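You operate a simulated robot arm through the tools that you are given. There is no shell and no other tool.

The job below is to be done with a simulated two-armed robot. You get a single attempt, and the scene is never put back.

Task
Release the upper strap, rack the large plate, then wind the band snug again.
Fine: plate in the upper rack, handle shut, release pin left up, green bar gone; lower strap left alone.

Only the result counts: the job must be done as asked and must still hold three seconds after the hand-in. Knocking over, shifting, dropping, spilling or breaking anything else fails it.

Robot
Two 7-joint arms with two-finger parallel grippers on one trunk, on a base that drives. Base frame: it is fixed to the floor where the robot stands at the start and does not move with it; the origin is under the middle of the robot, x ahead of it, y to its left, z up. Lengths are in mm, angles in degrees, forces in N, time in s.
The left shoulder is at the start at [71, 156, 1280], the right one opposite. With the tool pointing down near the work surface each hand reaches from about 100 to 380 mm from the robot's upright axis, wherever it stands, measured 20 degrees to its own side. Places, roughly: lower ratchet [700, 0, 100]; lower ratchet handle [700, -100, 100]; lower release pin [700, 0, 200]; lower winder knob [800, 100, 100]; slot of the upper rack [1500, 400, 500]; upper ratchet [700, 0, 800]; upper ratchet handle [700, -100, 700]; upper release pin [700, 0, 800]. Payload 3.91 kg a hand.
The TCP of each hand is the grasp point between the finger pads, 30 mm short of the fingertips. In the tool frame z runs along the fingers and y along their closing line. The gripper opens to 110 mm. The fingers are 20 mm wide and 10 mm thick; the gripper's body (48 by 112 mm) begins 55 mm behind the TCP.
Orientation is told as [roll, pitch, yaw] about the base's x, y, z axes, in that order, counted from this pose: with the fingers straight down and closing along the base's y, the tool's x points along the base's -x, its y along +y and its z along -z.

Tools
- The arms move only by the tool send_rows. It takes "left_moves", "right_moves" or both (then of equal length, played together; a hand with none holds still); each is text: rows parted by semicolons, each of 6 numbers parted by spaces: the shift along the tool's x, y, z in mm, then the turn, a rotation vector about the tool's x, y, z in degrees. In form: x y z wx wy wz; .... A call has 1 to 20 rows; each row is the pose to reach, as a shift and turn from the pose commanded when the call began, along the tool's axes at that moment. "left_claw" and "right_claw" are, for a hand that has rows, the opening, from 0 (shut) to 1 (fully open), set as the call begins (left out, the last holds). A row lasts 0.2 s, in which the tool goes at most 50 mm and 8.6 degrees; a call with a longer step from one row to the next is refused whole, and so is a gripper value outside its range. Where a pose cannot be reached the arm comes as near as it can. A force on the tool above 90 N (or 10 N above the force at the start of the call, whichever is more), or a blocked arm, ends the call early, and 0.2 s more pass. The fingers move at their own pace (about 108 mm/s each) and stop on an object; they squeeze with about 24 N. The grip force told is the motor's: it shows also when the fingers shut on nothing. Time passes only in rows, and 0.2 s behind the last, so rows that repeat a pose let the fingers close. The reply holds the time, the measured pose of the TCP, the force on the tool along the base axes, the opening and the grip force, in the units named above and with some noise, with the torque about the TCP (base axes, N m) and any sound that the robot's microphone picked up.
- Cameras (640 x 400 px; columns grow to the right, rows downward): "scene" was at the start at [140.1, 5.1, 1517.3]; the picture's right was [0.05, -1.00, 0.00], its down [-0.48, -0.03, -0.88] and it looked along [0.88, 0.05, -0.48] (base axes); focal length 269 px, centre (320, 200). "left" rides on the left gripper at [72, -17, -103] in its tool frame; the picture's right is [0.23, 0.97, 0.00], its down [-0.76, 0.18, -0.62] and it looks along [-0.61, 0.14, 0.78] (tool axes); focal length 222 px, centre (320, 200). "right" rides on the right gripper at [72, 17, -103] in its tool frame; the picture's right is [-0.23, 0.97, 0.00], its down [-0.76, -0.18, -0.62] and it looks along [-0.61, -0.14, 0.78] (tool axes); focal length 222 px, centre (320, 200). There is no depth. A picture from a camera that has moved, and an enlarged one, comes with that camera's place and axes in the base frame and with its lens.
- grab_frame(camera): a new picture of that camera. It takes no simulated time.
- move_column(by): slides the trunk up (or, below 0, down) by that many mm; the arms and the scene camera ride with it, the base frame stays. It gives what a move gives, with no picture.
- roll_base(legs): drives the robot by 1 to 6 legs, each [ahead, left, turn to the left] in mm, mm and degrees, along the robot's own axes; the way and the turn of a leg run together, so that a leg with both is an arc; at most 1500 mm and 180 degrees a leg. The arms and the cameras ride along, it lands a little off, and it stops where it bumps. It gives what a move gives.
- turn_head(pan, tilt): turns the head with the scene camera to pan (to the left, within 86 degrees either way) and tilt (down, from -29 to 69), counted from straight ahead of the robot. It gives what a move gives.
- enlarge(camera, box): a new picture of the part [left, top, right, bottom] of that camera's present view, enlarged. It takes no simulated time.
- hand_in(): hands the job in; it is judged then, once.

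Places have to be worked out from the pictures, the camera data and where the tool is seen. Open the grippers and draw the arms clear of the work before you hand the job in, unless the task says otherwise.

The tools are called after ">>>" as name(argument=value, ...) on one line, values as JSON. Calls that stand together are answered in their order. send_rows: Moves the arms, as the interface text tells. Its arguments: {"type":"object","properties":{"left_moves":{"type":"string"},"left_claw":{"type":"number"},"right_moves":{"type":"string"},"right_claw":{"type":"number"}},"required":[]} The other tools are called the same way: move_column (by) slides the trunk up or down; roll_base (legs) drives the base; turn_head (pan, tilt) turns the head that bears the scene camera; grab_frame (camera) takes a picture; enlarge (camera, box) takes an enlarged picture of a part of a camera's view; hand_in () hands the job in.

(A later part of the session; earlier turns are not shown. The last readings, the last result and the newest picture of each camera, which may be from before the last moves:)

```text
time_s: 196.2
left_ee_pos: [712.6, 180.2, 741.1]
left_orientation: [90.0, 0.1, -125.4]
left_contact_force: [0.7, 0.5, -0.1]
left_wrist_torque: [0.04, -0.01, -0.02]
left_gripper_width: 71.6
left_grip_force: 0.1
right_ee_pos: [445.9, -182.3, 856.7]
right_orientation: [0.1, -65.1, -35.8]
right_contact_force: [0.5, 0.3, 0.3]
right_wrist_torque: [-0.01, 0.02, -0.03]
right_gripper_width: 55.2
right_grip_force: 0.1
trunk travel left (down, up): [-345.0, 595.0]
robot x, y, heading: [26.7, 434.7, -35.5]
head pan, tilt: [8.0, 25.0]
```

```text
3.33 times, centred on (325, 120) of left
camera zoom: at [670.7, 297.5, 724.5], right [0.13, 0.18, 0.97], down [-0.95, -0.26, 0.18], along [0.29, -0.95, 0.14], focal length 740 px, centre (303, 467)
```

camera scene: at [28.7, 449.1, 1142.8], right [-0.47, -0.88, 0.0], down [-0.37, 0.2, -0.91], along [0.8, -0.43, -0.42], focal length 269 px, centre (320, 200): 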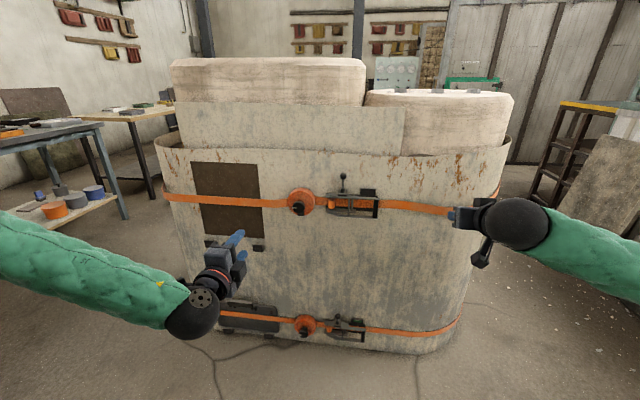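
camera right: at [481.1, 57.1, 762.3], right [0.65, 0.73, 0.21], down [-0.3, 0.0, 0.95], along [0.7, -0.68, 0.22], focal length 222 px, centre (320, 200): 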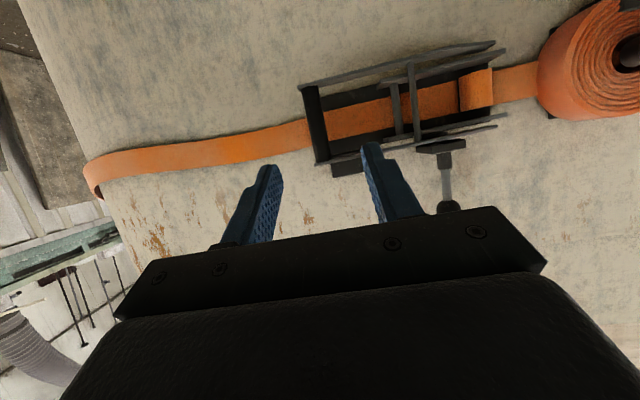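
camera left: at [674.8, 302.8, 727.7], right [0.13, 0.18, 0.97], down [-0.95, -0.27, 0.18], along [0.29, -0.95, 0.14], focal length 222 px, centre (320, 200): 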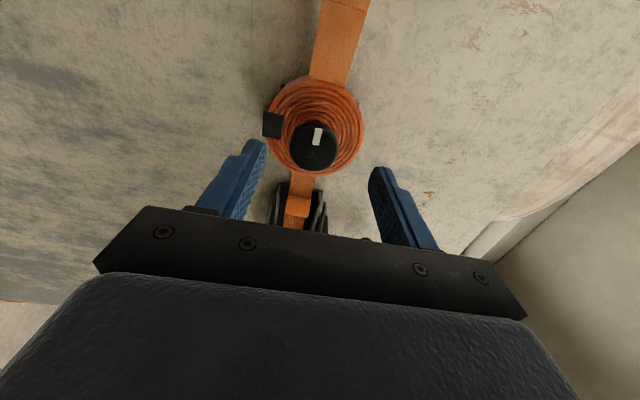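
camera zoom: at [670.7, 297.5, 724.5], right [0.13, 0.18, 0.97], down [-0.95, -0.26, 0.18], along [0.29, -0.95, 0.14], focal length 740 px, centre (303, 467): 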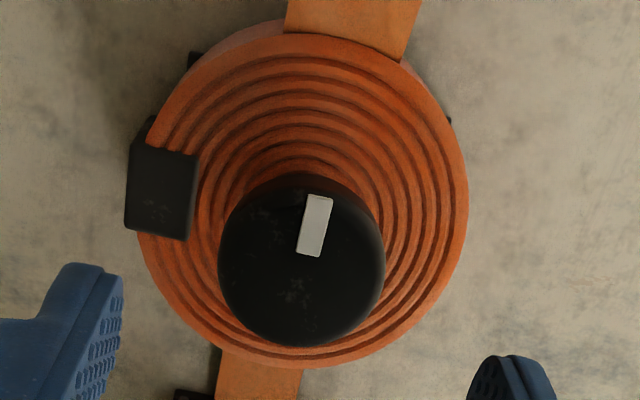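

Aligned within a millimetre. I advance 66 mm and close on the knob.

>>> send_rows(left_moves="0 0 16 0 0 0; 0 0 32 0 0 0; 0 0 48 0 0 0; 0 0 60 0 0 0; 0 0 66 0 0 0; 0 0 66 0 0 0")

>>> send_rows(left_moves="0 0 0 0 0 0; 0 0 0 0 0 0; 0 0 0 0 0 0", left_claw=0)

>>> grab_frame(camera="left")

```text
time_s: 197.6
left_ee_pos: [766.6, 139.5, 743.6]
left_orientation: [89.9, 0.1, -125.4]
left_contact_force: [0.5, 0.2, 0.0]
left_wrist_torque: [0.01, 0.0, 0.0]
left_gripper_width: 71.6
left_grip_force: 0.1
right_ee_pos: [445.9, -180.0, 856.2]
right_orientation: [0.2, -64.9, -35.9]
right_contact_force: [0.9, -0.5, -0.2]
right_wrist_torque: [-0.02, 0.0, 0.0]
right_gripper_width: 54.7
right_grip_force: 0.0
trunk travel left (down, up): [-345.0, 595.0]
robot x, y, heading: [31.9, 435.4, -35.6]
head pan, tilt: [8.0, 25.0]
```

```text
time_s: 198.4
left_ee_pos: [766.8, 139.8, 742.0]
left_orientation: [89.9, 0.1, -125.4]
left_contact_force: [-1.1, -0.7, -7.1]
left_wrist_torque: [0.05, 0.02, -0.02]
left_gripper_width: 41.6
left_grip_force: 44.3
right_ee_pos: [445.9, -181.4, 856.3]
right_orientation: [0.2, -65.1, -35.7]
right_contact_force: [0.3, 0.0, 0.2]
right_wrist_torque: [0.03, -0.01, 0.01]
right_gripper_width: 54.8
right_grip_force: 0.1
trunk travel left (down, up): [-345.0, 595.0]
robot x, y, heading: [28.5, 435.4, -35.2]
head pan, tilt: [8.0, 25.0]
```

```text
taken
camera left: at [724.2, 257.7, 724.7], right [0.13, 0.18, 0.97], down [-0.95, -0.26, 0.18], along [0.29, -0.95, 0.14], focal length 222 px, centre (320, 200)
```

left: 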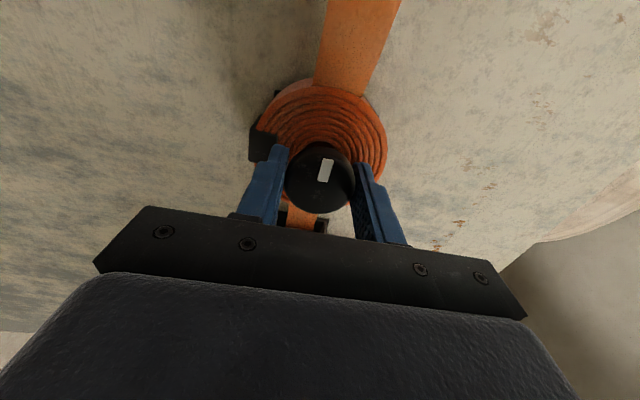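

Knob gripped (41.6 mm). I try a clockwise turn (seen from the front) of 32° and watch the torque and the band.

>>> send_rows(left_moves="0 0 0 0 0 8; 0 0 0 0 0 16; 0 0 0 0 0 24; 0 0 0 0 0 32; 0 0 0 0 0 32")

>>> grab_frame(camera="left")

>>> grab_frame(camera="scene")

```text
time_s: 199.6
left_ee_pos: [766.0, 138.6, 741.5]
left_orientation: [89.9, 32.2, -125.4]
left_contact_force: [-0.8, -8.9, -7.0]
left_wrist_torque: [0.16, 0.22, -0.15]
left_gripper_width: 41.5
left_grip_force: 44.9
right_ee_pos: [446.1, -181.3, 855.9]
right_orientation: [0.2, -65.0, -35.8]
right_contact_force: [-0.4, -0.1, -0.6]
right_wrist_torque: [-0.02, 0.02, -0.01]
right_gripper_width: 55.0
right_grip_force: 0.0
trunk travel left (down, up): [-345.0, 595.0]
robot x, y, heading: [28.1, 435.9, -35.4]
head pan, tilt: [8.0, 25.0]
```

```text
taken
camera left: at [723.1, 255.9, 766.1], right [-0.19, -0.27, 0.95], down [-0.94, -0.24, -0.25], along [0.3, -0.93, -0.2], focal length 222 px, centre (320, 200)
```

left: 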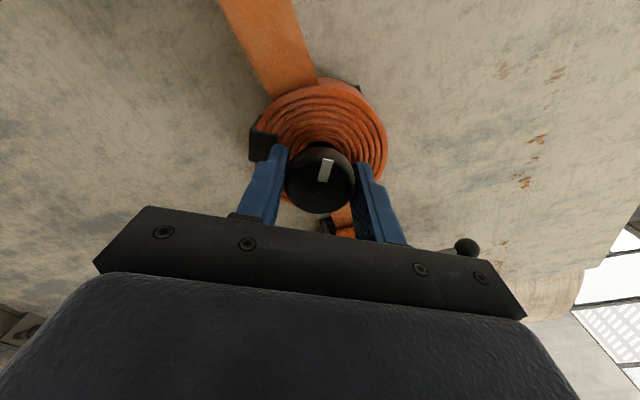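

```text
taken
camera scene: at [151.2, 362.3, 1142.7], right [-0.46, -0.89, 0.0], down [-0.38, 0.2, -0.91], along [0.8, -0.42, -0.42], focal length 269 px, centre (320, 200)
```

scene: 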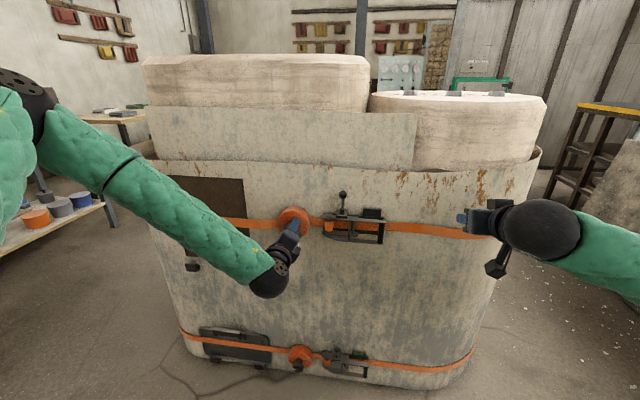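

The knob and coil turn with the hand at low torque. I zoom in on the band to see whether the slack shrank.

>>> enlarge(camera="scene", box=[140, 150, 500, 300])

```text
1.78 times, centred on (320, 225) of scene
camera zoom: at [151.2, 362.3, 1142.7], right [-0.46, -0.89, 0.0], down [-0.38, 0.2, -0.91], along [0.8, -0.42, -0.42], focal length 478 px, centre (320, 156)
```

zoom: 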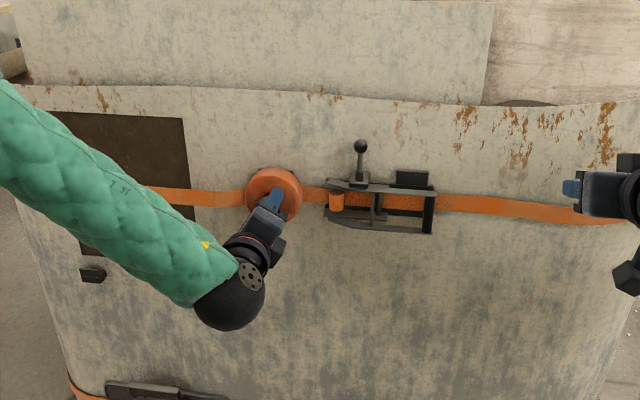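

I turn another 40° clockwise and compare the same view.

>>> send_rows(left_moves="0 0 0 0 0 8; 0 0 0 0 0 16; 0 0 0 0 0 24; 0 0 0 0 0 32; 0 0 0 0 0 40; 0 0 0 0 0 40")

>>> enlarge(camera="scene", box=[140, 150, 500, 300])

>>> grab_frame(camera="left")

```text
time_s: 201.0
left_ee_pos: [765.6, 139.1, 742.9]
left_orientation: [90.0, 72.2, -125.5]
left_contact_force: [-7.3, -17.2, 0.2]
left_wrist_torque: [0.06, 0.11, -0.37]
left_gripper_width: 41.5
left_grip_force: 45.1
right_ee_pos: [445.7, -182.7, 856.3]
right_orientation: [0.2, -65.0, -35.8]
right_contact_force: [0.5, -0.5, 0.6]
right_wrist_torque: [0.0, -0.01, 0.0]
right_gripper_width: 55.0
right_grip_force: 0.0
trunk travel left (down, up): [-345.0, 595.0]
robot x, y, heading: [30.9, 435.5, -35.2]
head pan, tilt: [8.0, 25.0]
```

```text
1.78 times, centred on (320, 225) of scene
camera zoom: at [150.2, 361.9, 1142.8], right [-0.46, -0.89, 0.0], down [-0.37, 0.2, -0.91], along [0.8, -0.42, -0.42], focal length 478 px, centre (320, 156)
```

zoom: 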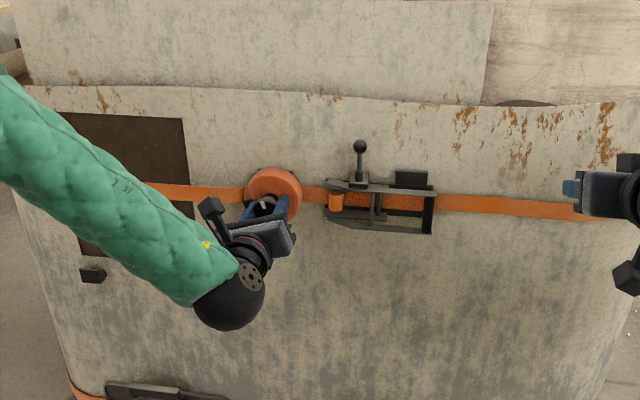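

```text
taken
camera left: at [704.3, 229.5, 805.9], right [-0.5, -0.7, 0.51], down [-0.74, 0.03, -0.67], along [0.45, -0.71, -0.54], focal length 222 px, centre (320, 200)
```

left: 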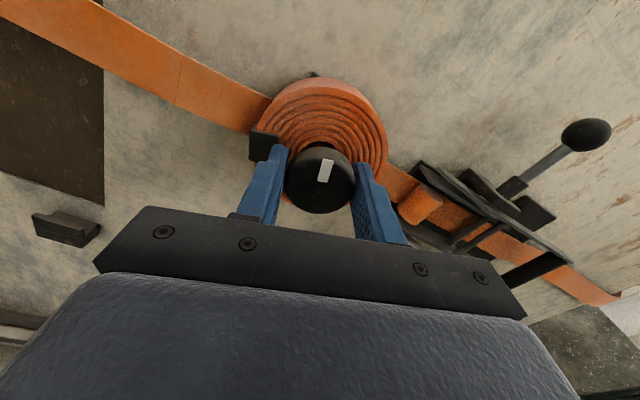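

The band seems a bit flatter on both sides, so clockwise takes up slack. I continue another 40° and see how far the wrist goes.

>>> send_rows(left_moves="0 0 0 0 0 8; 0 0 0 0 0 16; 0 0 0 0 0 24; 0 0 0 0 0 32; 0 0 0 0 0 40; 0 0 0 0 0 40")

>>> enlarge(camera="scene", box=[140, 150, 500, 300])

```text
time_s: 202.4
left_ee_pos: [766.4, 138.7, 742.5]
left_orientation: [-90.1, 67.9, 54.6]
left_contact_force: [-5.2, -23.3, 4.9]
left_wrist_torque: [-0.07, -0.09, -0.2]
left_gripper_width: 41.4
left_grip_force: 44.9
right_ee_pos: [445.1, -182.9, 855.9]
right_orientation: [0.3, -65.0, -35.9]
right_contact_force: [0.0, -0.1, -0.6]
right_wrist_torque: [0.03, -0.02, -0.03]
right_gripper_width: 54.9
right_grip_force: 0.0
trunk travel left (down, up): [-345.0, 595.0]
robot x, y, heading: [29.1, 434.3, -35.5]
head pan, tilt: [8.0, 25.0]
```

```text
1.78 times, centred on (320, 225) of scene
camera zoom: at [150.2, 361.7, 1142.8], right [-0.46, -0.89, 0.0], down [-0.37, 0.2, -0.91], along [0.8, -0.42, -0.42], focal length 478 px, centre (320, 156)
```

zoom: 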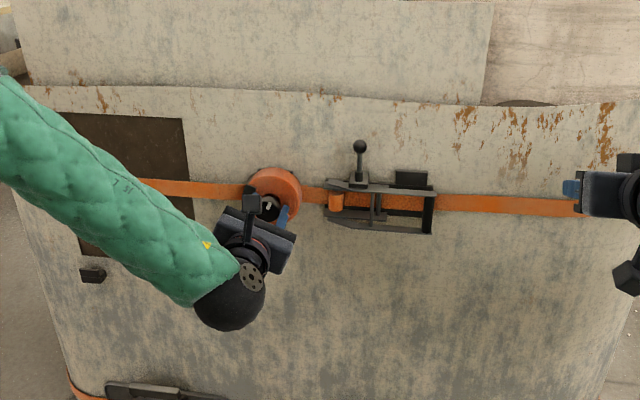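

Clockwise clearly takes up the slack; the band is flatter again. I continue another 40°.

>>> send_rows(left_moves="0 0 0 0 0 8; 0 0 0 0 0 16; 0 0 0 0 0 24; 0 0 0 0 0 32; 0 0 0 0 0 40; 0 0 0 0 0 40")

>>> enlarge(camera="scene", box=[140, 150, 500, 300])

```text
time_s: 203.8
left_ee_pos: [765.4, 138.2, 742.1]
left_orientation: [-89.9, 27.8, 54.6]
left_contact_force: [2.1, -38.4, 6.5]
left_wrist_torque: [-0.07, -0.05, -0.44]
left_gripper_width: 41.7
left_grip_force: 45.2
right_ee_pos: [445.5, -182.3, 856.0]
right_orientation: [0.3, -64.9, -36.0]
right_contact_force: [0.5, 1.1, 0.5]
right_wrist_torque: [0.0, 0.01, 0.03]
right_gripper_width: 55.0
right_grip_force: 0.0
trunk travel left (down, up): [-345.0, 595.0]
robot x, y, heading: [30.5, 437.4, -35.4]
head pan, tilt: [8.0, 25.0]
```

```text
1.78 times, centred on (320, 225) of scene
camera zoom: at [150.5, 360.8, 1142.7], right [-0.46, -0.89, 0.0], down [-0.38, 0.2, -0.91], along [0.8, -0.42, -0.42], focal length 478 px, centre (320, 156)
```

zoom: 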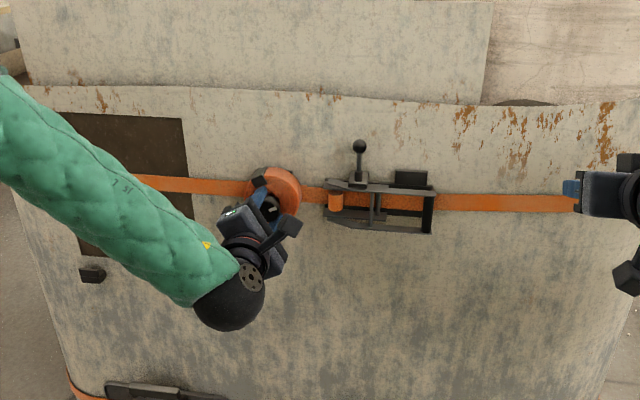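

At 152° the band lies nearly flat. Side load suggests a ~1.5 mm offset, so I correct that while turning on another 32°.

>>> send_rows(left_moves="1.3 0.7 1 0 0 0; 1.3 0.7 1 0 0 8; 1.3 0.7 1 0 0 16; 1.3 0.7 1 0 0 24; 1.3 0.7 1 0 0 32; 1.3 0.7 1 0 0 32")

>>> enlarge(camera="scene", box=[140, 150, 500, 300])

>>> grab_frame(camera="left")

```text
time_s: 205.2
left_ee_pos: [766.5, 137.0, 741.3]
left_orientation: [-89.9, -4.2, 54.6]
left_contact_force: [-14.1, -20.6, -0.5]
left_wrist_torque: [0.05, 0.09, -0.31]
left_gripper_width: 41.6
left_grip_force: 44.6
right_ee_pos: [444.2, -181.1, 855.3]
right_orientation: [0.2, -64.9, -35.9]
right_contact_force: [0.1, 0.2, 0.5]
right_wrist_torque: [0.01, -0.03, 0.0]
right_gripper_width: 54.9
right_grip_force: 0.1
trunk travel left (down, up): [-345.0, 595.0]
robot x, y, heading: [29.1, 435.0, -35.6]
head pan, tilt: [8.0, 25.0]
```

```text
1.78 times, centred on (320, 225) of scene
camera zoom: at [149.9, 361.8, 1142.7], right [-0.46, -0.89, 0.0], down [-0.37, 0.2, -0.91], along [0.8, -0.42, -0.42], focal length 478 px, centre (320, 156)
```

zoom: 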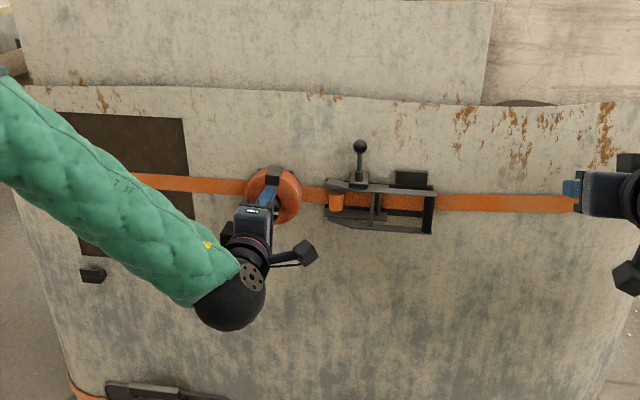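

```text
taken
camera left: at [638.9, 137.8, 753.0], right [-0.09, -0.12, -0.99], down [-0.06, 0.99, -0.12], along [0.99, 0.05, -0.1], focal length 222 px, centre (320, 200)
```

left: 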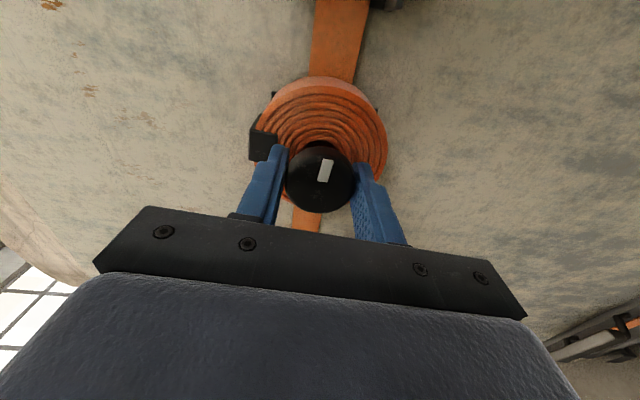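

184° and still turning freely. I continue another 40°.

>>> send_rows(left_moves="0 0 0 0 0 8; 0 0 0 0 0 16; 0 0 0 0 0 24; 0 0 0 0 0 32; 0 0 0 0 0 40; 0 0 0 0 0 40")

>>> enlarge(camera="scene", box=[140, 150, 500, 300])

>>> grab_frame(camera="left")

```text
time_s: 206.6
left_ee_pos: [785.1, 168.8, 738.8]
left_orientation: [-89.9, -43.4, 54.5]
left_contact_force: [-0.2, 0.0, 0.3]
left_wrist_torque: [-0.01, 0.0, 0.05]
left_gripper_width: 0.1
left_grip_force: 37.8
left hand out of reach, approached as far as the arm can: row 5, 6
right_ee_pos: [448.2, -182.4, 856.1]
right_orientation: [0.3, -64.9, -35.8]
right_contact_force: [-0.1, 0.5, 0.4]
right_wrist_torque: [0.01, -0.03, 0.05]
right_gripper_width: 55.1
right_grip_force: 0.1
trunk travel left (down, up): [-345.0, 595.0]
robot x, y, heading: [29.8, 435.5, -35.4]
head pan, tilt: [8.0, 25.0]
```

```text
1.78 times, centred on (320, 225) of scene
camera zoom: at [151.3, 361.8, 1142.0], right [-0.46, -0.89, 0.0], down [-0.38, 0.2, -0.91], along [0.81, -0.42, -0.42], focal length 478 px, centre (320, 156)
```

zoom: 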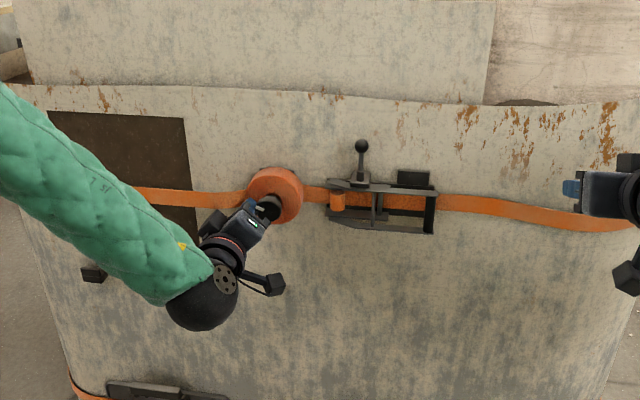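

```text
taken
camera left: at [663.5, 176.0, 700.6], right [0.29, 0.41, -0.86], down [-0.11, 0.91, 0.39], along [0.95, -0.02, 0.31], focal length 222 px, centre (320, 200)
```

left: 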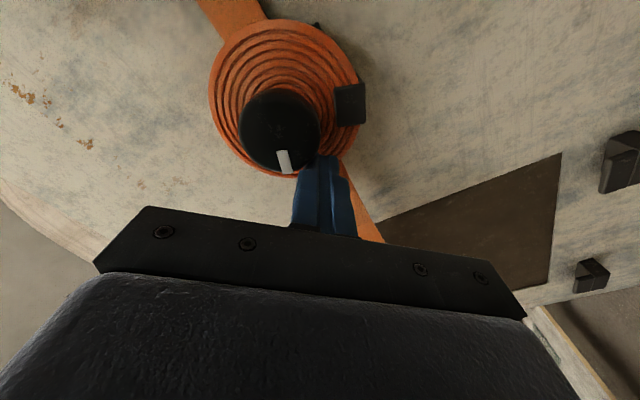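

The wrist ran out at about 215° and the hand slid off; the band has gone slack again. I back the hand off and look at the knob.

>>> send_rows(left_moves="0 0 -20 0 0 0; 0 0 -45 0 0 0; 0 0 -75 0 0 0; 0 0 -75 0 0 0")

>>> enlarge(camera="scene", box=[230, 180, 410, 280])

>>> grab_frame(camera="left")

```text
time_s: 207.6
left_ee_pos: [722.6, 211.3, 739.9]
left_orientation: [-90.0, -43.9, 54.5]
left_contact_force: [-0.2, -0.2, 0.3]
left_wrist_torque: [-0.01, 0.0, 0.02]
left_gripper_width: 0.0
left_grip_force: 37.5
left hand out of reach, approached as far as the arm can: row 1
right_ee_pos: [447.2, -181.0, 855.9]
right_orientation: [0.0, -65.0, -35.7]
right_contact_force: [-0.2, -0.5, -0.1]
right_wrist_torque: [0.0, 0.01, 0.0]
right_gripper_width: 55.0
right_grip_force: 0.2
trunk travel left (down, up): [-345.0, 595.0]
robot x, y, heading: [28.9, 433.6, -35.7]
head pan, tilt: [8.0, 25.0]
```

```text
3.56 times, centred on (320, 230) of scene
camera zoom: at [150.8, 362.9, 1142.7], right [-0.46, -0.89, 0.0], down [-0.38, 0.2, -0.91], along [0.8, -0.42, -0.42], focal length 957 px, centre (320, 93)
```

zoom: 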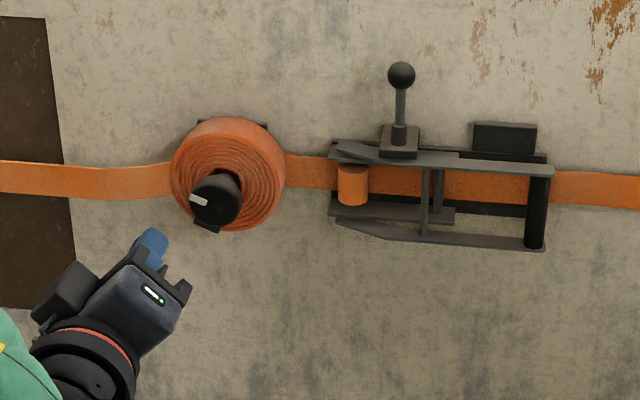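

```text
taken
camera left: at [601.4, 219.2, 701.3], right [0.3, 0.42, -0.86], down [-0.12, 0.91, 0.4], along [0.95, -0.02, 0.32], focal length 222 px, centre (320, 200)
```

left: 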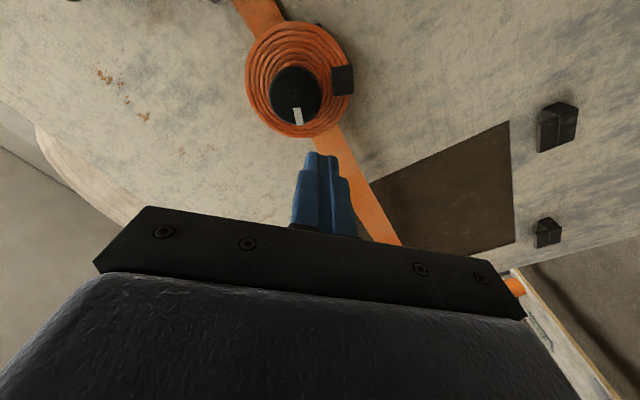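

The knob has run back to about 20° past its starting mark. I rotate the wrist back (counter-clockwise) in free space, fingers open, to gain a long clockwise stroke.

>>> send_rows(left_moves="0 0 0 0 0 -8.5; 0 0 0 0 0 -17; 0 0 0 0 0 -25.5; 0 0 0 0 0 -34; 0 0 0 0 0 -42.5; 0 0 0 0 0 -51; 0 0 0 0 0 -59.5; 0 0 0 0 0 -68; 0 0 0 0 0 -76.5; 0 0 0 0 0 -85; 0 0 0 0 0 -93.5; 0 0 0 0 0 -102; 0 0 0 0 0 -110.5; 0 0 0 0 0 -119; 0 0 0 0 0 -127.5; 0 0 0 0 0 -136; 0 0 0 0 0 -144.5; 0 0 0 0 0 -153; 0 0 0 0 0 -161.5; 0 0 0 0 0 -170", left_claw=0.65)

>>> send_rows(left_moves="0 0 0 0 0 -8.5; 0 0 0 0 0 -17; 0 0 0 0 0 -25.5; 0 0 0 0 0 -34; 0 0 0 0 0 -42.5; 0 0 0 0 0 -51; 0 0 0 0 0 -59.5; 0 0 0 0 0 -68; 0 0 0 0 0 -76.5; 0 0 0 0 0 -85; 0 0 0 0 0 -93.5; 0 0 0 0 0 -102; 0 0 0 0 0 -110.5; 0 0 0 0 0 -119; 0 0 0 0 0 -127.5; 0 0 0 0 0 -136; 0 0 0 0 0 -136")

```text
time_s: 211.8
left_ee_pos: [721.1, 208.9, 740.6]
left_orientation: [89.9, 53.9, -125.4]
left_contact_force: [0.8, -0.3, -0.5]
left_wrist_torque: [-0.01, -0.02, -0.01]
left_gripper_width: 71.3
left_grip_force: 0.1
right_ee_pos: [446.3, -181.6, 855.8]
right_orientation: [0.1, -65.0, -35.6]
right_contact_force: [0.7, 0.0, -0.1]
right_wrist_torque: [0.01, -0.02, 0.0]
right_gripper_width: 54.9
right_grip_force: 0.0
trunk travel left (down, up): [-345.0, 595.0]
robot x, y, heading: [26.2, 436.2, -35.5]
head pan, tilt: [8.0, 25.0]
```

```text
time_s: 215.4
left_ee_pos: [720.7, 207.4, 739.7]
left_orientation: [89.8, -82.0, -125.1]
left_contact_force: [-0.7, -0.2, 0.0]
left_wrist_torque: [0.02, -0.02, -0.01]
left_gripper_width: 71.8
left_grip_force: 0.1
right_ee_pos: [446.3, -180.4, 855.8]
right_orientation: [0.1, -65.0, -35.9]
right_contact_force: [0.8, -0.3, 0.4]
right_wrist_torque: [-0.01, 0.0, 0.0]
right_gripper_width: 54.7
right_grip_force: 0.0
trunk travel left (down, up): [-345.0, 595.0]
robot x, y, heading: [27.3, 435.5, -35.8]
head pan, tilt: [8.0, 25.0]
```

No limit yet at -82°. I try another 85° back.

>>> send_rows(left_moves="0 0 0 0 0 -8.5; 0 0 0 0 0 -17; 0 0 0 0 0 -25.5; 0 0 0 0 0 -34; 0 0 0 0 0 -42.5; 0 0 0 0 0 -51; 0 0 0 0 0 -59.5; 0 0 0 0 0 -68; 0 0 0 0 0 -76.5; 0 0 0 0 0 -85; 0 0 0 0 0 -85")

>>> grab_frame(camera="left")

```text
time_s: 217.8
left_ee_pos: [742.6, 277.7, 876.7]
left_orientation: [-86.9, -16.9, 53.0]
left_contact_force: [0.9, -0.8, -0.1]
left_wrist_torque: [-0.01, 0.01, 0.01]
left_gripper_width: 71.5
left_grip_force: 0.1
left hand out of reach, approached as far as the arm can: row 7, 8, 9, 10, 11
right_ee_pos: [445.2, -181.8, 856.8]
right_orientation: [0.1, -65.1, -35.8]
right_contact_force: [-0.3, -0.2, 0.0]
right_wrist_torque: [-0.02, 0.0, 0.04]
right_gripper_width: 55.1
right_grip_force: 0.1
trunk travel left (down, up): [-345.0, 595.0]
robot x, y, heading: [26.1, 433.8, -35.6]
head pan, tilt: [8.0, 25.0]
```

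```text
taken
camera left: at [616.3, 278.2, 876.3], right [0.0, 0.08, -1.0], down [-0.04, 1.0, 0.08], along [1.0, 0.04, 0.0], focal length 222 px, centre (320, 200)
```

left: 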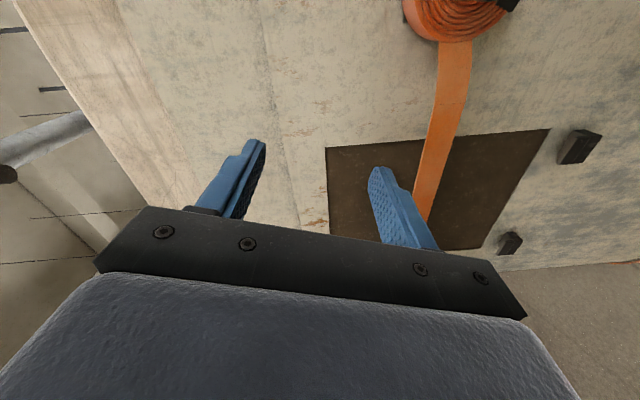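

The lower wrist limit is about -133°, so a full stroke is ~330°. I bring the hand back in front of the knob at roll -125°.

>>> send_rows(left_moves="22 16.6 5 0.3 -0.4 6.4; 44 33.3 9.9 0.7 -0.8 12.7; 66 49.9 14.9 1 -1.1 19.1; 88 66.5 19.8 1.4 -1.5 25.4; 110 83.2 24.8 1.7 -1.9 31.8; 131.8 99.8 29.7 2.1 -2.3 38.1; 131.8 99.8 29.7 2.1 -2.3 38.1")

>>> grab_frame(camera="left")

```text
time_s: 219.4
left_ee_pos: [702.3, 191.8, 738.5]
left_orientation: [-90.1, -55.1, 54.7]
left_contact_force: [-0.2, -1.2, 0.0]
left_wrist_torque: [0.01, 0.0, 0.03]
left_gripper_width: 71.3
left_grip_force: 0.1
right_ee_pos: [445.9, -181.8, 856.5]
right_orientation: [0.2, -64.9, -35.7]
right_contact_force: [1.1, -0.1, -1.3]
right_wrist_torque: [-0.01, 0.0, 0.04]
right_gripper_width: 55.0
right_grip_force: 0.1
trunk travel left (down, up): [-345.0, 595.0]
robot x, y, heading: [28.1, 431.9, -35.4]
head pan, tilt: [8.0, 25.0]
```

```text
taken
camera left: at [587.0, 206.2, 687.4], right [0.39, 0.55, -0.74], down [-0.17, 0.83, 0.52], along [0.91, -0.08, 0.42], focal length 222 px, centre (320, 200)
```

left: 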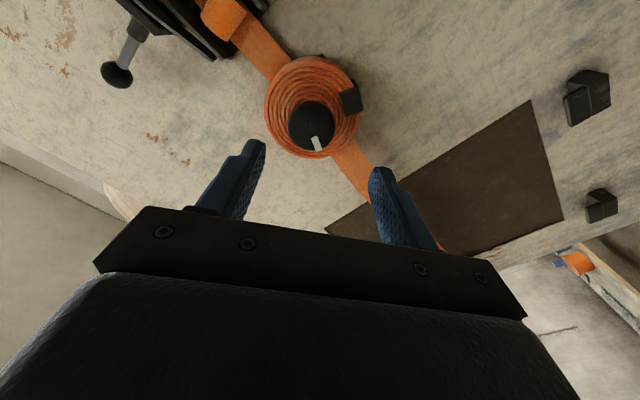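

I enlarge to measure the knob's offset from the tool axis at this roll.

>>> enlarge(camera="left", box=[250, 50, 380, 170])

```text
3.33 times, centred on (315, 110) of left
camera zoom: at [587.0, 206.2, 687.4], right [0.39, 0.55, -0.74], down [-0.17, 0.83, 0.52], along [0.91, -0.08, 0.42], focal length 740 px, centre (337, 500)
```

zoom: 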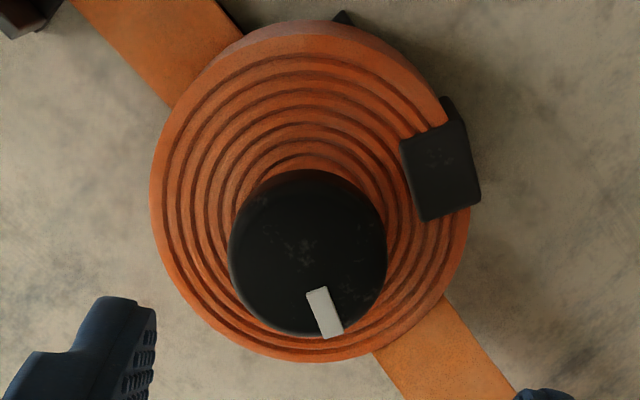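

Knob is ~8 mm right and ~3 mm up of the tool axis. I correct this, advance, and grip again.

>>> send_rows(left_moves="2 -7.7 15 0 0 0; 2 -7.7 30 0 0 0; 2 -7.7 45 0 0 0; 2 -7.7 60 0 0 0; 2 -7.7 72 0 0 0; 2 -7.7 81 0 0 0; 2 -7.7 81 0 0 0")

>>> grab_frame(camera="left")

```text
time_s: 221.0
left_ee_pos: [762.0, 138.3, 740.6]
left_orientation: [-90.1, -55.2, 54.8]
left_contact_force: [0.3, -0.2, -0.2]
left_wrist_torque: [-0.01, -0.01, -0.01]
left_gripper_width: 71.5
left_grip_force: 0.1
right_ee_pos: [445.6, -181.0, 856.0]
right_orientation: [0.0, -65.1, -35.9]
right_contact_force: [-0.9, -0.4, -0.3]
right_wrist_torque: [0.03, 0.01, -0.02]
right_gripper_width: 55.3
right_grip_force: 0.0
trunk travel left (down, up): [-345.0, 595.0]
robot x, y, heading: [32.8, 431.8, -35.6]
head pan, tilt: [8.0, 25.0]
```

```text
taken
camera left: at [645.8, 153.2, 690.0], right [0.39, 0.54, -0.74], down [-0.17, 0.84, 0.52], along [0.91, -0.08, 0.42], focal length 222 px, centre (320, 200)
```

left: 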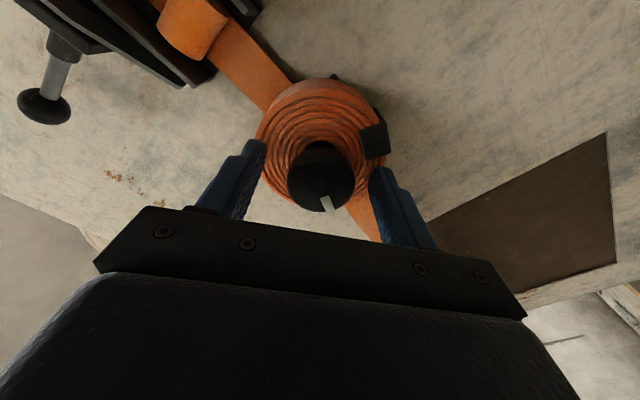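

Centred. I close on the knob and first turn 60° clockwise to re-test.

>>> send_rows(left_moves="0 0 0 0 0 0; 0 0 0 0 0 0; 0 0 0 0 0 0", left_claw=0)

>>> send_rows(left_moves="0 0 0 0 0 8; 0 0 0 0 0 16; 0 0 0 0 0 24; 0 0 0 0 0 32; 0 0 0 0 0 40; 0 0 0 0 0 48; 0 0 0 0 0 56; 0 0 0 0 0 64; 0 0 0 0 0 64")

>>> enlarge(camera="scene", box=[140, 150, 500, 300])

```text
time_s: 221.8
left_ee_pos: [762.6, 139.5, 740.4]
left_orientation: [-90.0, -55.2, 54.5]
left_contact_force: [4.3, 4.7, -3.7]
left_wrist_torque: [0.05, 0.01, 0.24]
left_gripper_width: 41.6
left_grip_force: 45.1
right_ee_pos: [444.9, -181.5, 855.4]
right_orientation: [0.0, -65.0, -35.7]
right_contact_force: [0.4, 0.3, -0.1]
right_wrist_torque: [0.05, 0.01, -0.01]
right_gripper_width: 55.1
right_grip_force: 0.0
trunk travel left (down, up): [-345.0, 595.0]
robot x, y, heading: [29.5, 433.0, -35.5]
head pan, tilt: [8.0, 25.0]
```

```text
time_s: 223.8
left_ee_pos: [764.8, 142.3, 739.6]
left_orientation: [89.9, -60.8, -125.3]
left_contact_force: [-21.5, 52.8, -27.4]
left_wrist_torque: [0.01, 0.17, 0.69]
left_gripper_width: 41.7
left_grip_force: 45.0
right_ee_pos: [446.6, -177.8, 857.9]
right_orientation: [-0.3, -65.0, -35.5]
right_contact_force: [0.5, 0.3, 0.2]
right_wrist_torque: [0.02, 0.02, -0.03]
right_gripper_width: 55.1
right_grip_force: 0.1
trunk travel left (down, up): [-345.0, 595.0]
robot x, y, heading: [31.2, 434.6, -35.5]
head pan, tilt: [8.0, 25.0]
```

```text
1.78 times, centred on (320, 225) of scene
camera zoom: at [151.3, 365.2, 1142.8], right [-0.46, -0.89, 0.0], down [-0.38, 0.19, -0.91], along [0.8, -0.42, -0.42], focal length 478 px, centre (320, 156)
```

zoom: 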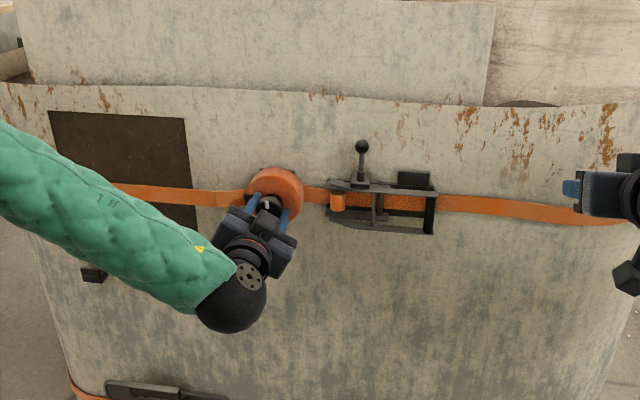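

The load pattern tells me the knob's true axis is at v 557.5, z 743, i.e. 3 mm off my grip centre. I correct, ease back 2 mm, and turn on 80° about that true axis.

>>> send_rows(left_moves="1.4 2.6 -2 0 0 0; 1.4 3 -2 0 0 8; 1.3 3.4 -2 0 0 16; 1.2 3.8 -2 0 0 24; 1 4.2 -2 0 0 32; 0.7 4.5 -2 0 0 40; 0.4 4.8 -2 0 0 48; 0.1 5.1 -2 0 0 56; -0.2 5.3 -2 0 0 64; -0.6 5.4 -2 0 0 72; -1 5.5 -2 0 0 80; -1 5.5 -2 0 0 80")

>>> enlarge(camera="scene", box=[140, 150, 500, 300])

>>> grab_frame(camera="left")

```text
time_s: 226.4
left_ee_pos: [766.1, 141.2, 742.2]
left_orientation: [90.0, 19.2, -125.5]
left_contact_force: [-1.1, -15.6, -24.6]
left_wrist_torque: [0.3, 0.39, -0.21]
left_gripper_width: 41.4
left_grip_force: 44.6
right_ee_pos: [446.7, -183.1, 854.6]
right_orientation: [0.1, -64.9, -35.8]
right_contact_force: [0.5, -0.3, -1.0]
right_wrist_torque: [0.0, 0.0, -0.02]
right_gripper_width: 55.2
right_grip_force: 0.1
trunk travel left (down, up): [-345.0, 595.0]
robot x, y, heading: [29.2, 434.1, -35.1]
head pan, tilt: [8.0, 25.0]
```

```text
1.78 times, centred on (320, 225) of scene
camera zoom: at [152.1, 361.3, 1142.5], right [-0.46, -0.89, 0.0], down [-0.38, 0.2, -0.91], along [0.8, -0.42, -0.42], focal length 478 px, centre (320, 156)
```

zoom: 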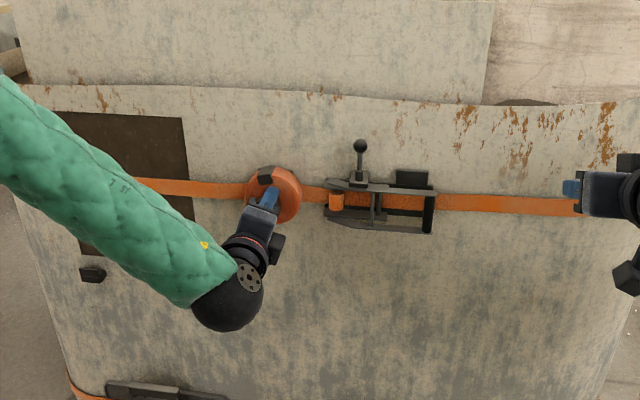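

```text
taken
camera left: at [724.0, 260.9, 750.0], right [-0.06, -0.09, 0.99], down [-0.96, -0.27, -0.08], along [0.28, -0.96, -0.07], focal length 222 px, centre (320, 200)
```

left: 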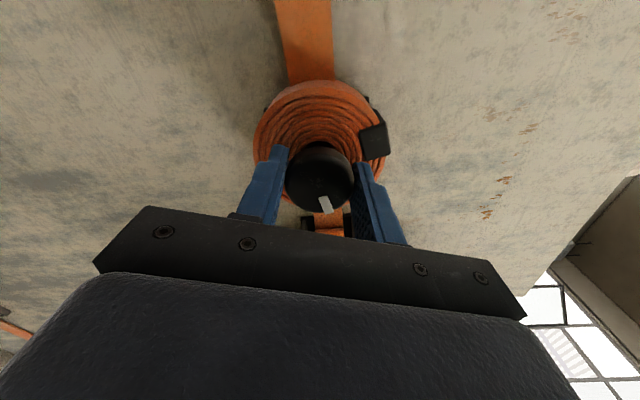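

Total wound ~164° and the band is nearly flat. I correct slightly and continue 80° more.

>>> send_rows(left_moves="-1.6 -1.6 0 0 0 0; -1.6 -1.3 0 0 0 8; -1.7 -1 0 0 0 16; -1.8 -0.8 0 0 0 24; -1.9 -0.5 0 0 0 32; -2.1 -0.3 0 0 0 40; -2.3 -0.1 0 0 0 48; -2.5 0.1 0 0 0 56; -2.7 0.2 0 0 0 64; -3 0.3 0 0 0 72; -3.3 0.4 0 0 0 80; -3.3 0.4 0 0 0 80")

>>> enlarge(camera="scene", box=[140, 150, 500, 300])

```text
time_s: 229.0
left_ee_pos: [763.9, 139.5, 743.6]
left_orientation: [-90.4, 80.8, 54.3]
left_contact_force: [42.6, -33.7, 17.8]
left_wrist_torque: [-0.17, -0.2, -0.04]
left_gripper_width: 41.4
left_grip_force: 45.1
right_ee_pos: [447.1, -181.7, 856.0]
right_orientation: [0.1, -64.9, -35.8]
right_contact_force: [0.3, -0.2, 0.1]
right_wrist_torque: [-0.04, 0.0, -0.01]
right_gripper_width: 55.1
right_grip_force: 0.1
trunk travel left (down, up): [-345.0, 595.0]
robot x, y, heading: [30.1, 434.9, -35.5]
head pan, tilt: [8.0, 25.0]
```

```text
1.78 times, centred on (320, 225) of scene
camera zoom: at [152.0, 361.5, 1142.7], right [-0.46, -0.89, 0.0], down [-0.38, 0.2, -0.91], along [0.8, -0.42, -0.42], focal length 478 px, centre (320, 156)
```

zoom: 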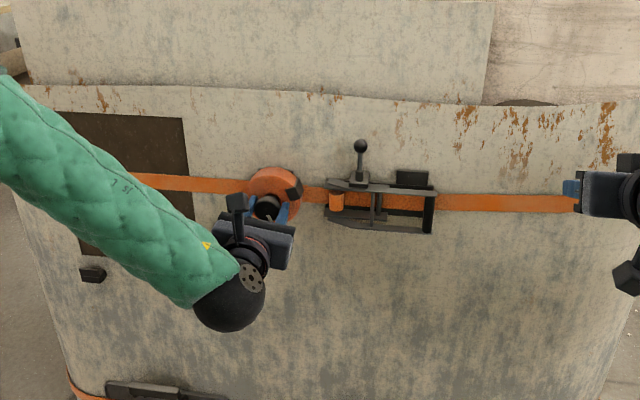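

Total ~244°, band flatter still. I relieve the axial pull (+2 mm) and turn another 80°.

>>> send_rows(left_moves="1 -0.1 2 0 0 0; 1 0.1 2 0 0 8; 0.9 0.4 2 0 0 16; 0.8 0.7 2 0 0 24; 0.7 0.9 2 0 0 32; 0.5 1.2 2 0 0 40; 0.3 1.4 2 0 0 48; 0.1 1.5 2 0 0 56; -0.1 1.7 2 0 0 64; -0.4 1.8 2 0 0 72; -0.6 1.9 2 0 0 80; -0.6 1.9 2 0 0 80")

>>> enlarge(camera="scene", box=[140, 150, 500, 300])

>>> grab_frame(camera="left")

```text
time_s: 231.6
left_ee_pos: [762.3, 139.2, 741.4]
left_orientation: [-90.1, 0.7, 54.6]
left_contact_force: [-8.1, 6.2, 1.5]
left_wrist_torque: [0.01, 0.02, 0.04]
left_gripper_width: 41.3
left_grip_force: 45.4
right_ee_pos: [445.2, -180.9, 856.2]
right_orientation: [0.1, -64.9, -35.8]
right_contact_force: [-0.4, -0.6, -0.9]
right_wrist_torque: [0.02, 0.03, 0.01]
right_gripper_width: 54.7
right_grip_force: 0.1
trunk travel left (down, up): [-345.0, 595.0]
robot x, y, heading: [31.4, 433.2, -35.7]
head pan, tilt: [8.0, 25.0]
```

```text
1.78 times, centred on (320, 225) of scene
camera zoom: at [150.2, 363.2, 1142.8], right [-0.46, -0.89, 0.0], down [-0.37, 0.2, -0.91], along [0.8, -0.42, -0.42], focal length 478 px, centre (320, 156)
```

zoom: 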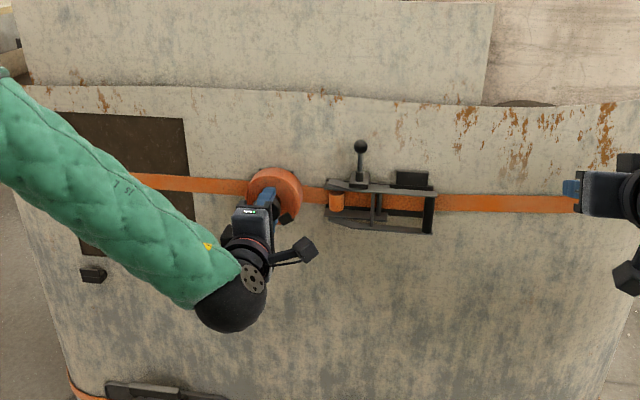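

```text
taken
camera left: at [637.1, 139.5, 759.2], right [-0.14, -0.2, -0.97], down [-0.07, 0.98, -0.19], along [0.99, 0.04, -0.15], focal length 222 px, centre (320, 200)
```

left: 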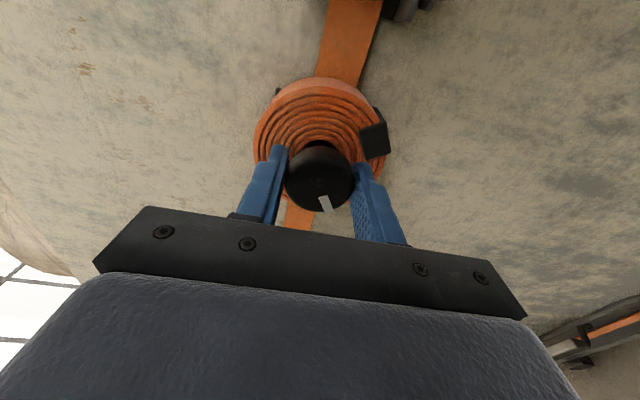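

Total ~324°; the band looks flat with no torque felt. I open the fingers to see whether the winder holds.

>>> send_rows(left_moves="0 0 0 0 0 0; 0 0 0 0 0 0; 0 0 0 0 0 0", left_claw=0.65)

>>> grab_frame(camera="left")

>>> enlarge(camera="scene", box=[140, 150, 500, 300])

```text
time_s: 232.4
left_ee_pos: [765.0, 139.0, 742.2]
left_orientation: [-90.1, 0.9, 54.6]
left_contact_force: [0.2, -1.4, -0.3]
left_wrist_torque: [0.05, -0.02, -0.01]
left_gripper_width: 71.3
left_grip_force: 0.0
right_ee_pos: [446.9, -181.1, 856.9]
right_orientation: [0.0, -65.0, -35.8]
right_contact_force: [-0.3, 1.1, -0.5]
right_wrist_torque: [0.02, -0.01, -0.04]
right_gripper_width: 55.1
right_grip_force: 0.1
trunk travel left (down, up): [-345.0, 595.0]
robot x, y, heading: [27.9, 435.2, -35.5]
head pan, tilt: [8.0, 25.0]
```

```text
taken
camera left: at [637.7, 139.2, 759.3], right [-0.14, -0.2, -0.97], down [-0.07, 0.98, -0.19], along [0.99, 0.04, -0.15], focal length 222 px, centre (320, 200)
```

left: 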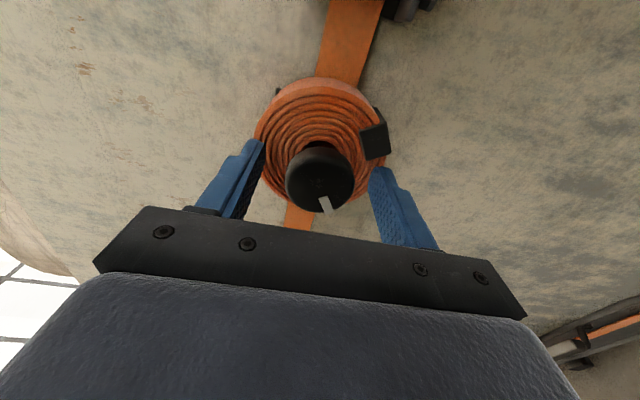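

```text
1.78 times, centred on (320, 225) of scene
camera zoom: at [150.8, 362.9, 1142.8], right [-0.46, -0.89, 0.0], down [-0.38, 0.2, -0.91], along [0.8, -0.42, -0.42], focal length 478 px, centre (320, 156)
```

zoom: 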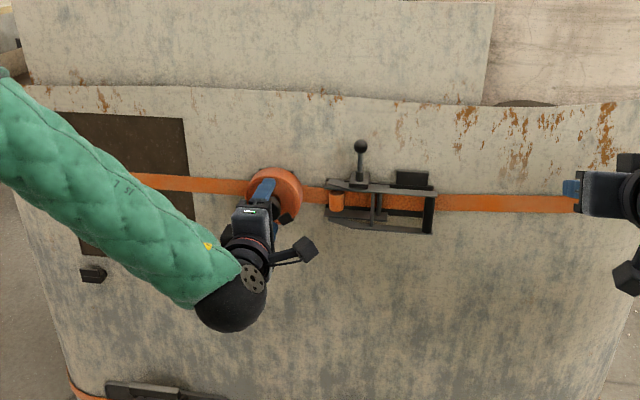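

The winder holds by itself (earlier it was dragged back by the slipping hand). I zoom in on the band to judge how much slack remains.

>>> enlarge(camera="scene", box=[340, 190, 500, 260])

>>> enlarge(camera="scene", box=[200, 190, 360, 260])

>>> grab_frame(camera="right")

```text
4.00 times, centred on (420, 225) of scene
camera zoom: at [150.8, 362.9, 1142.8], right [-0.46, -0.89, 0.0], down [-0.38, 0.2, -0.91], along [0.8, -0.42, -0.42], focal length 1076 px, centre (-80, 100)
```

zoom: 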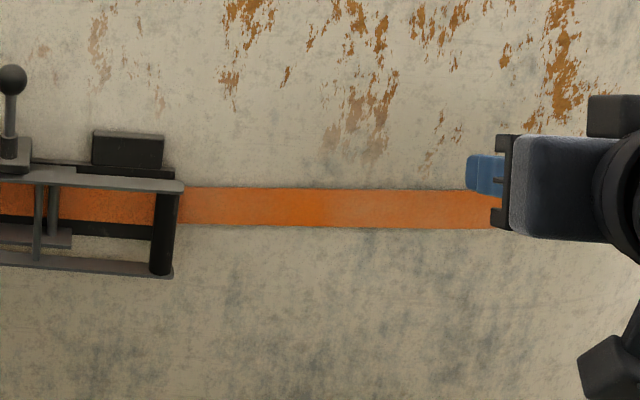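

```text
4.00 times, centred on (280, 225) of scene
camera zoom: at [150.8, 362.9, 1142.8], right [-0.46, -0.89, 0.0], down [-0.38, 0.2, -0.91], along [0.8, -0.42, -0.42], focal length 1076 px, centre (480, 100)
```

zoom: 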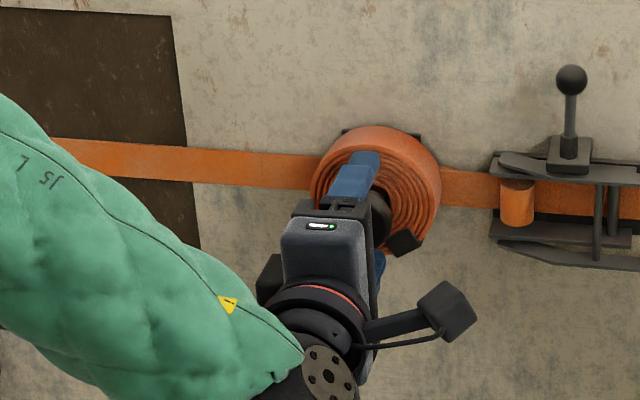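

```text
taken
camera right: at [354.4, -95.6, 834.1], right [0.65, 0.73, 0.21], down [-0.3, 0.0, 0.95], along [0.7, -0.68, 0.22], focal length 222 px, centre (320, 200)
```

right: 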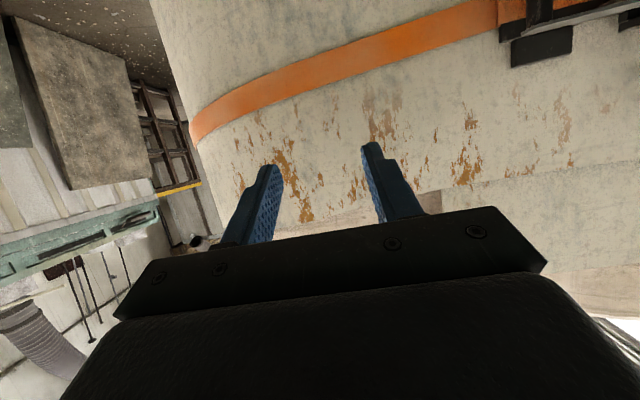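

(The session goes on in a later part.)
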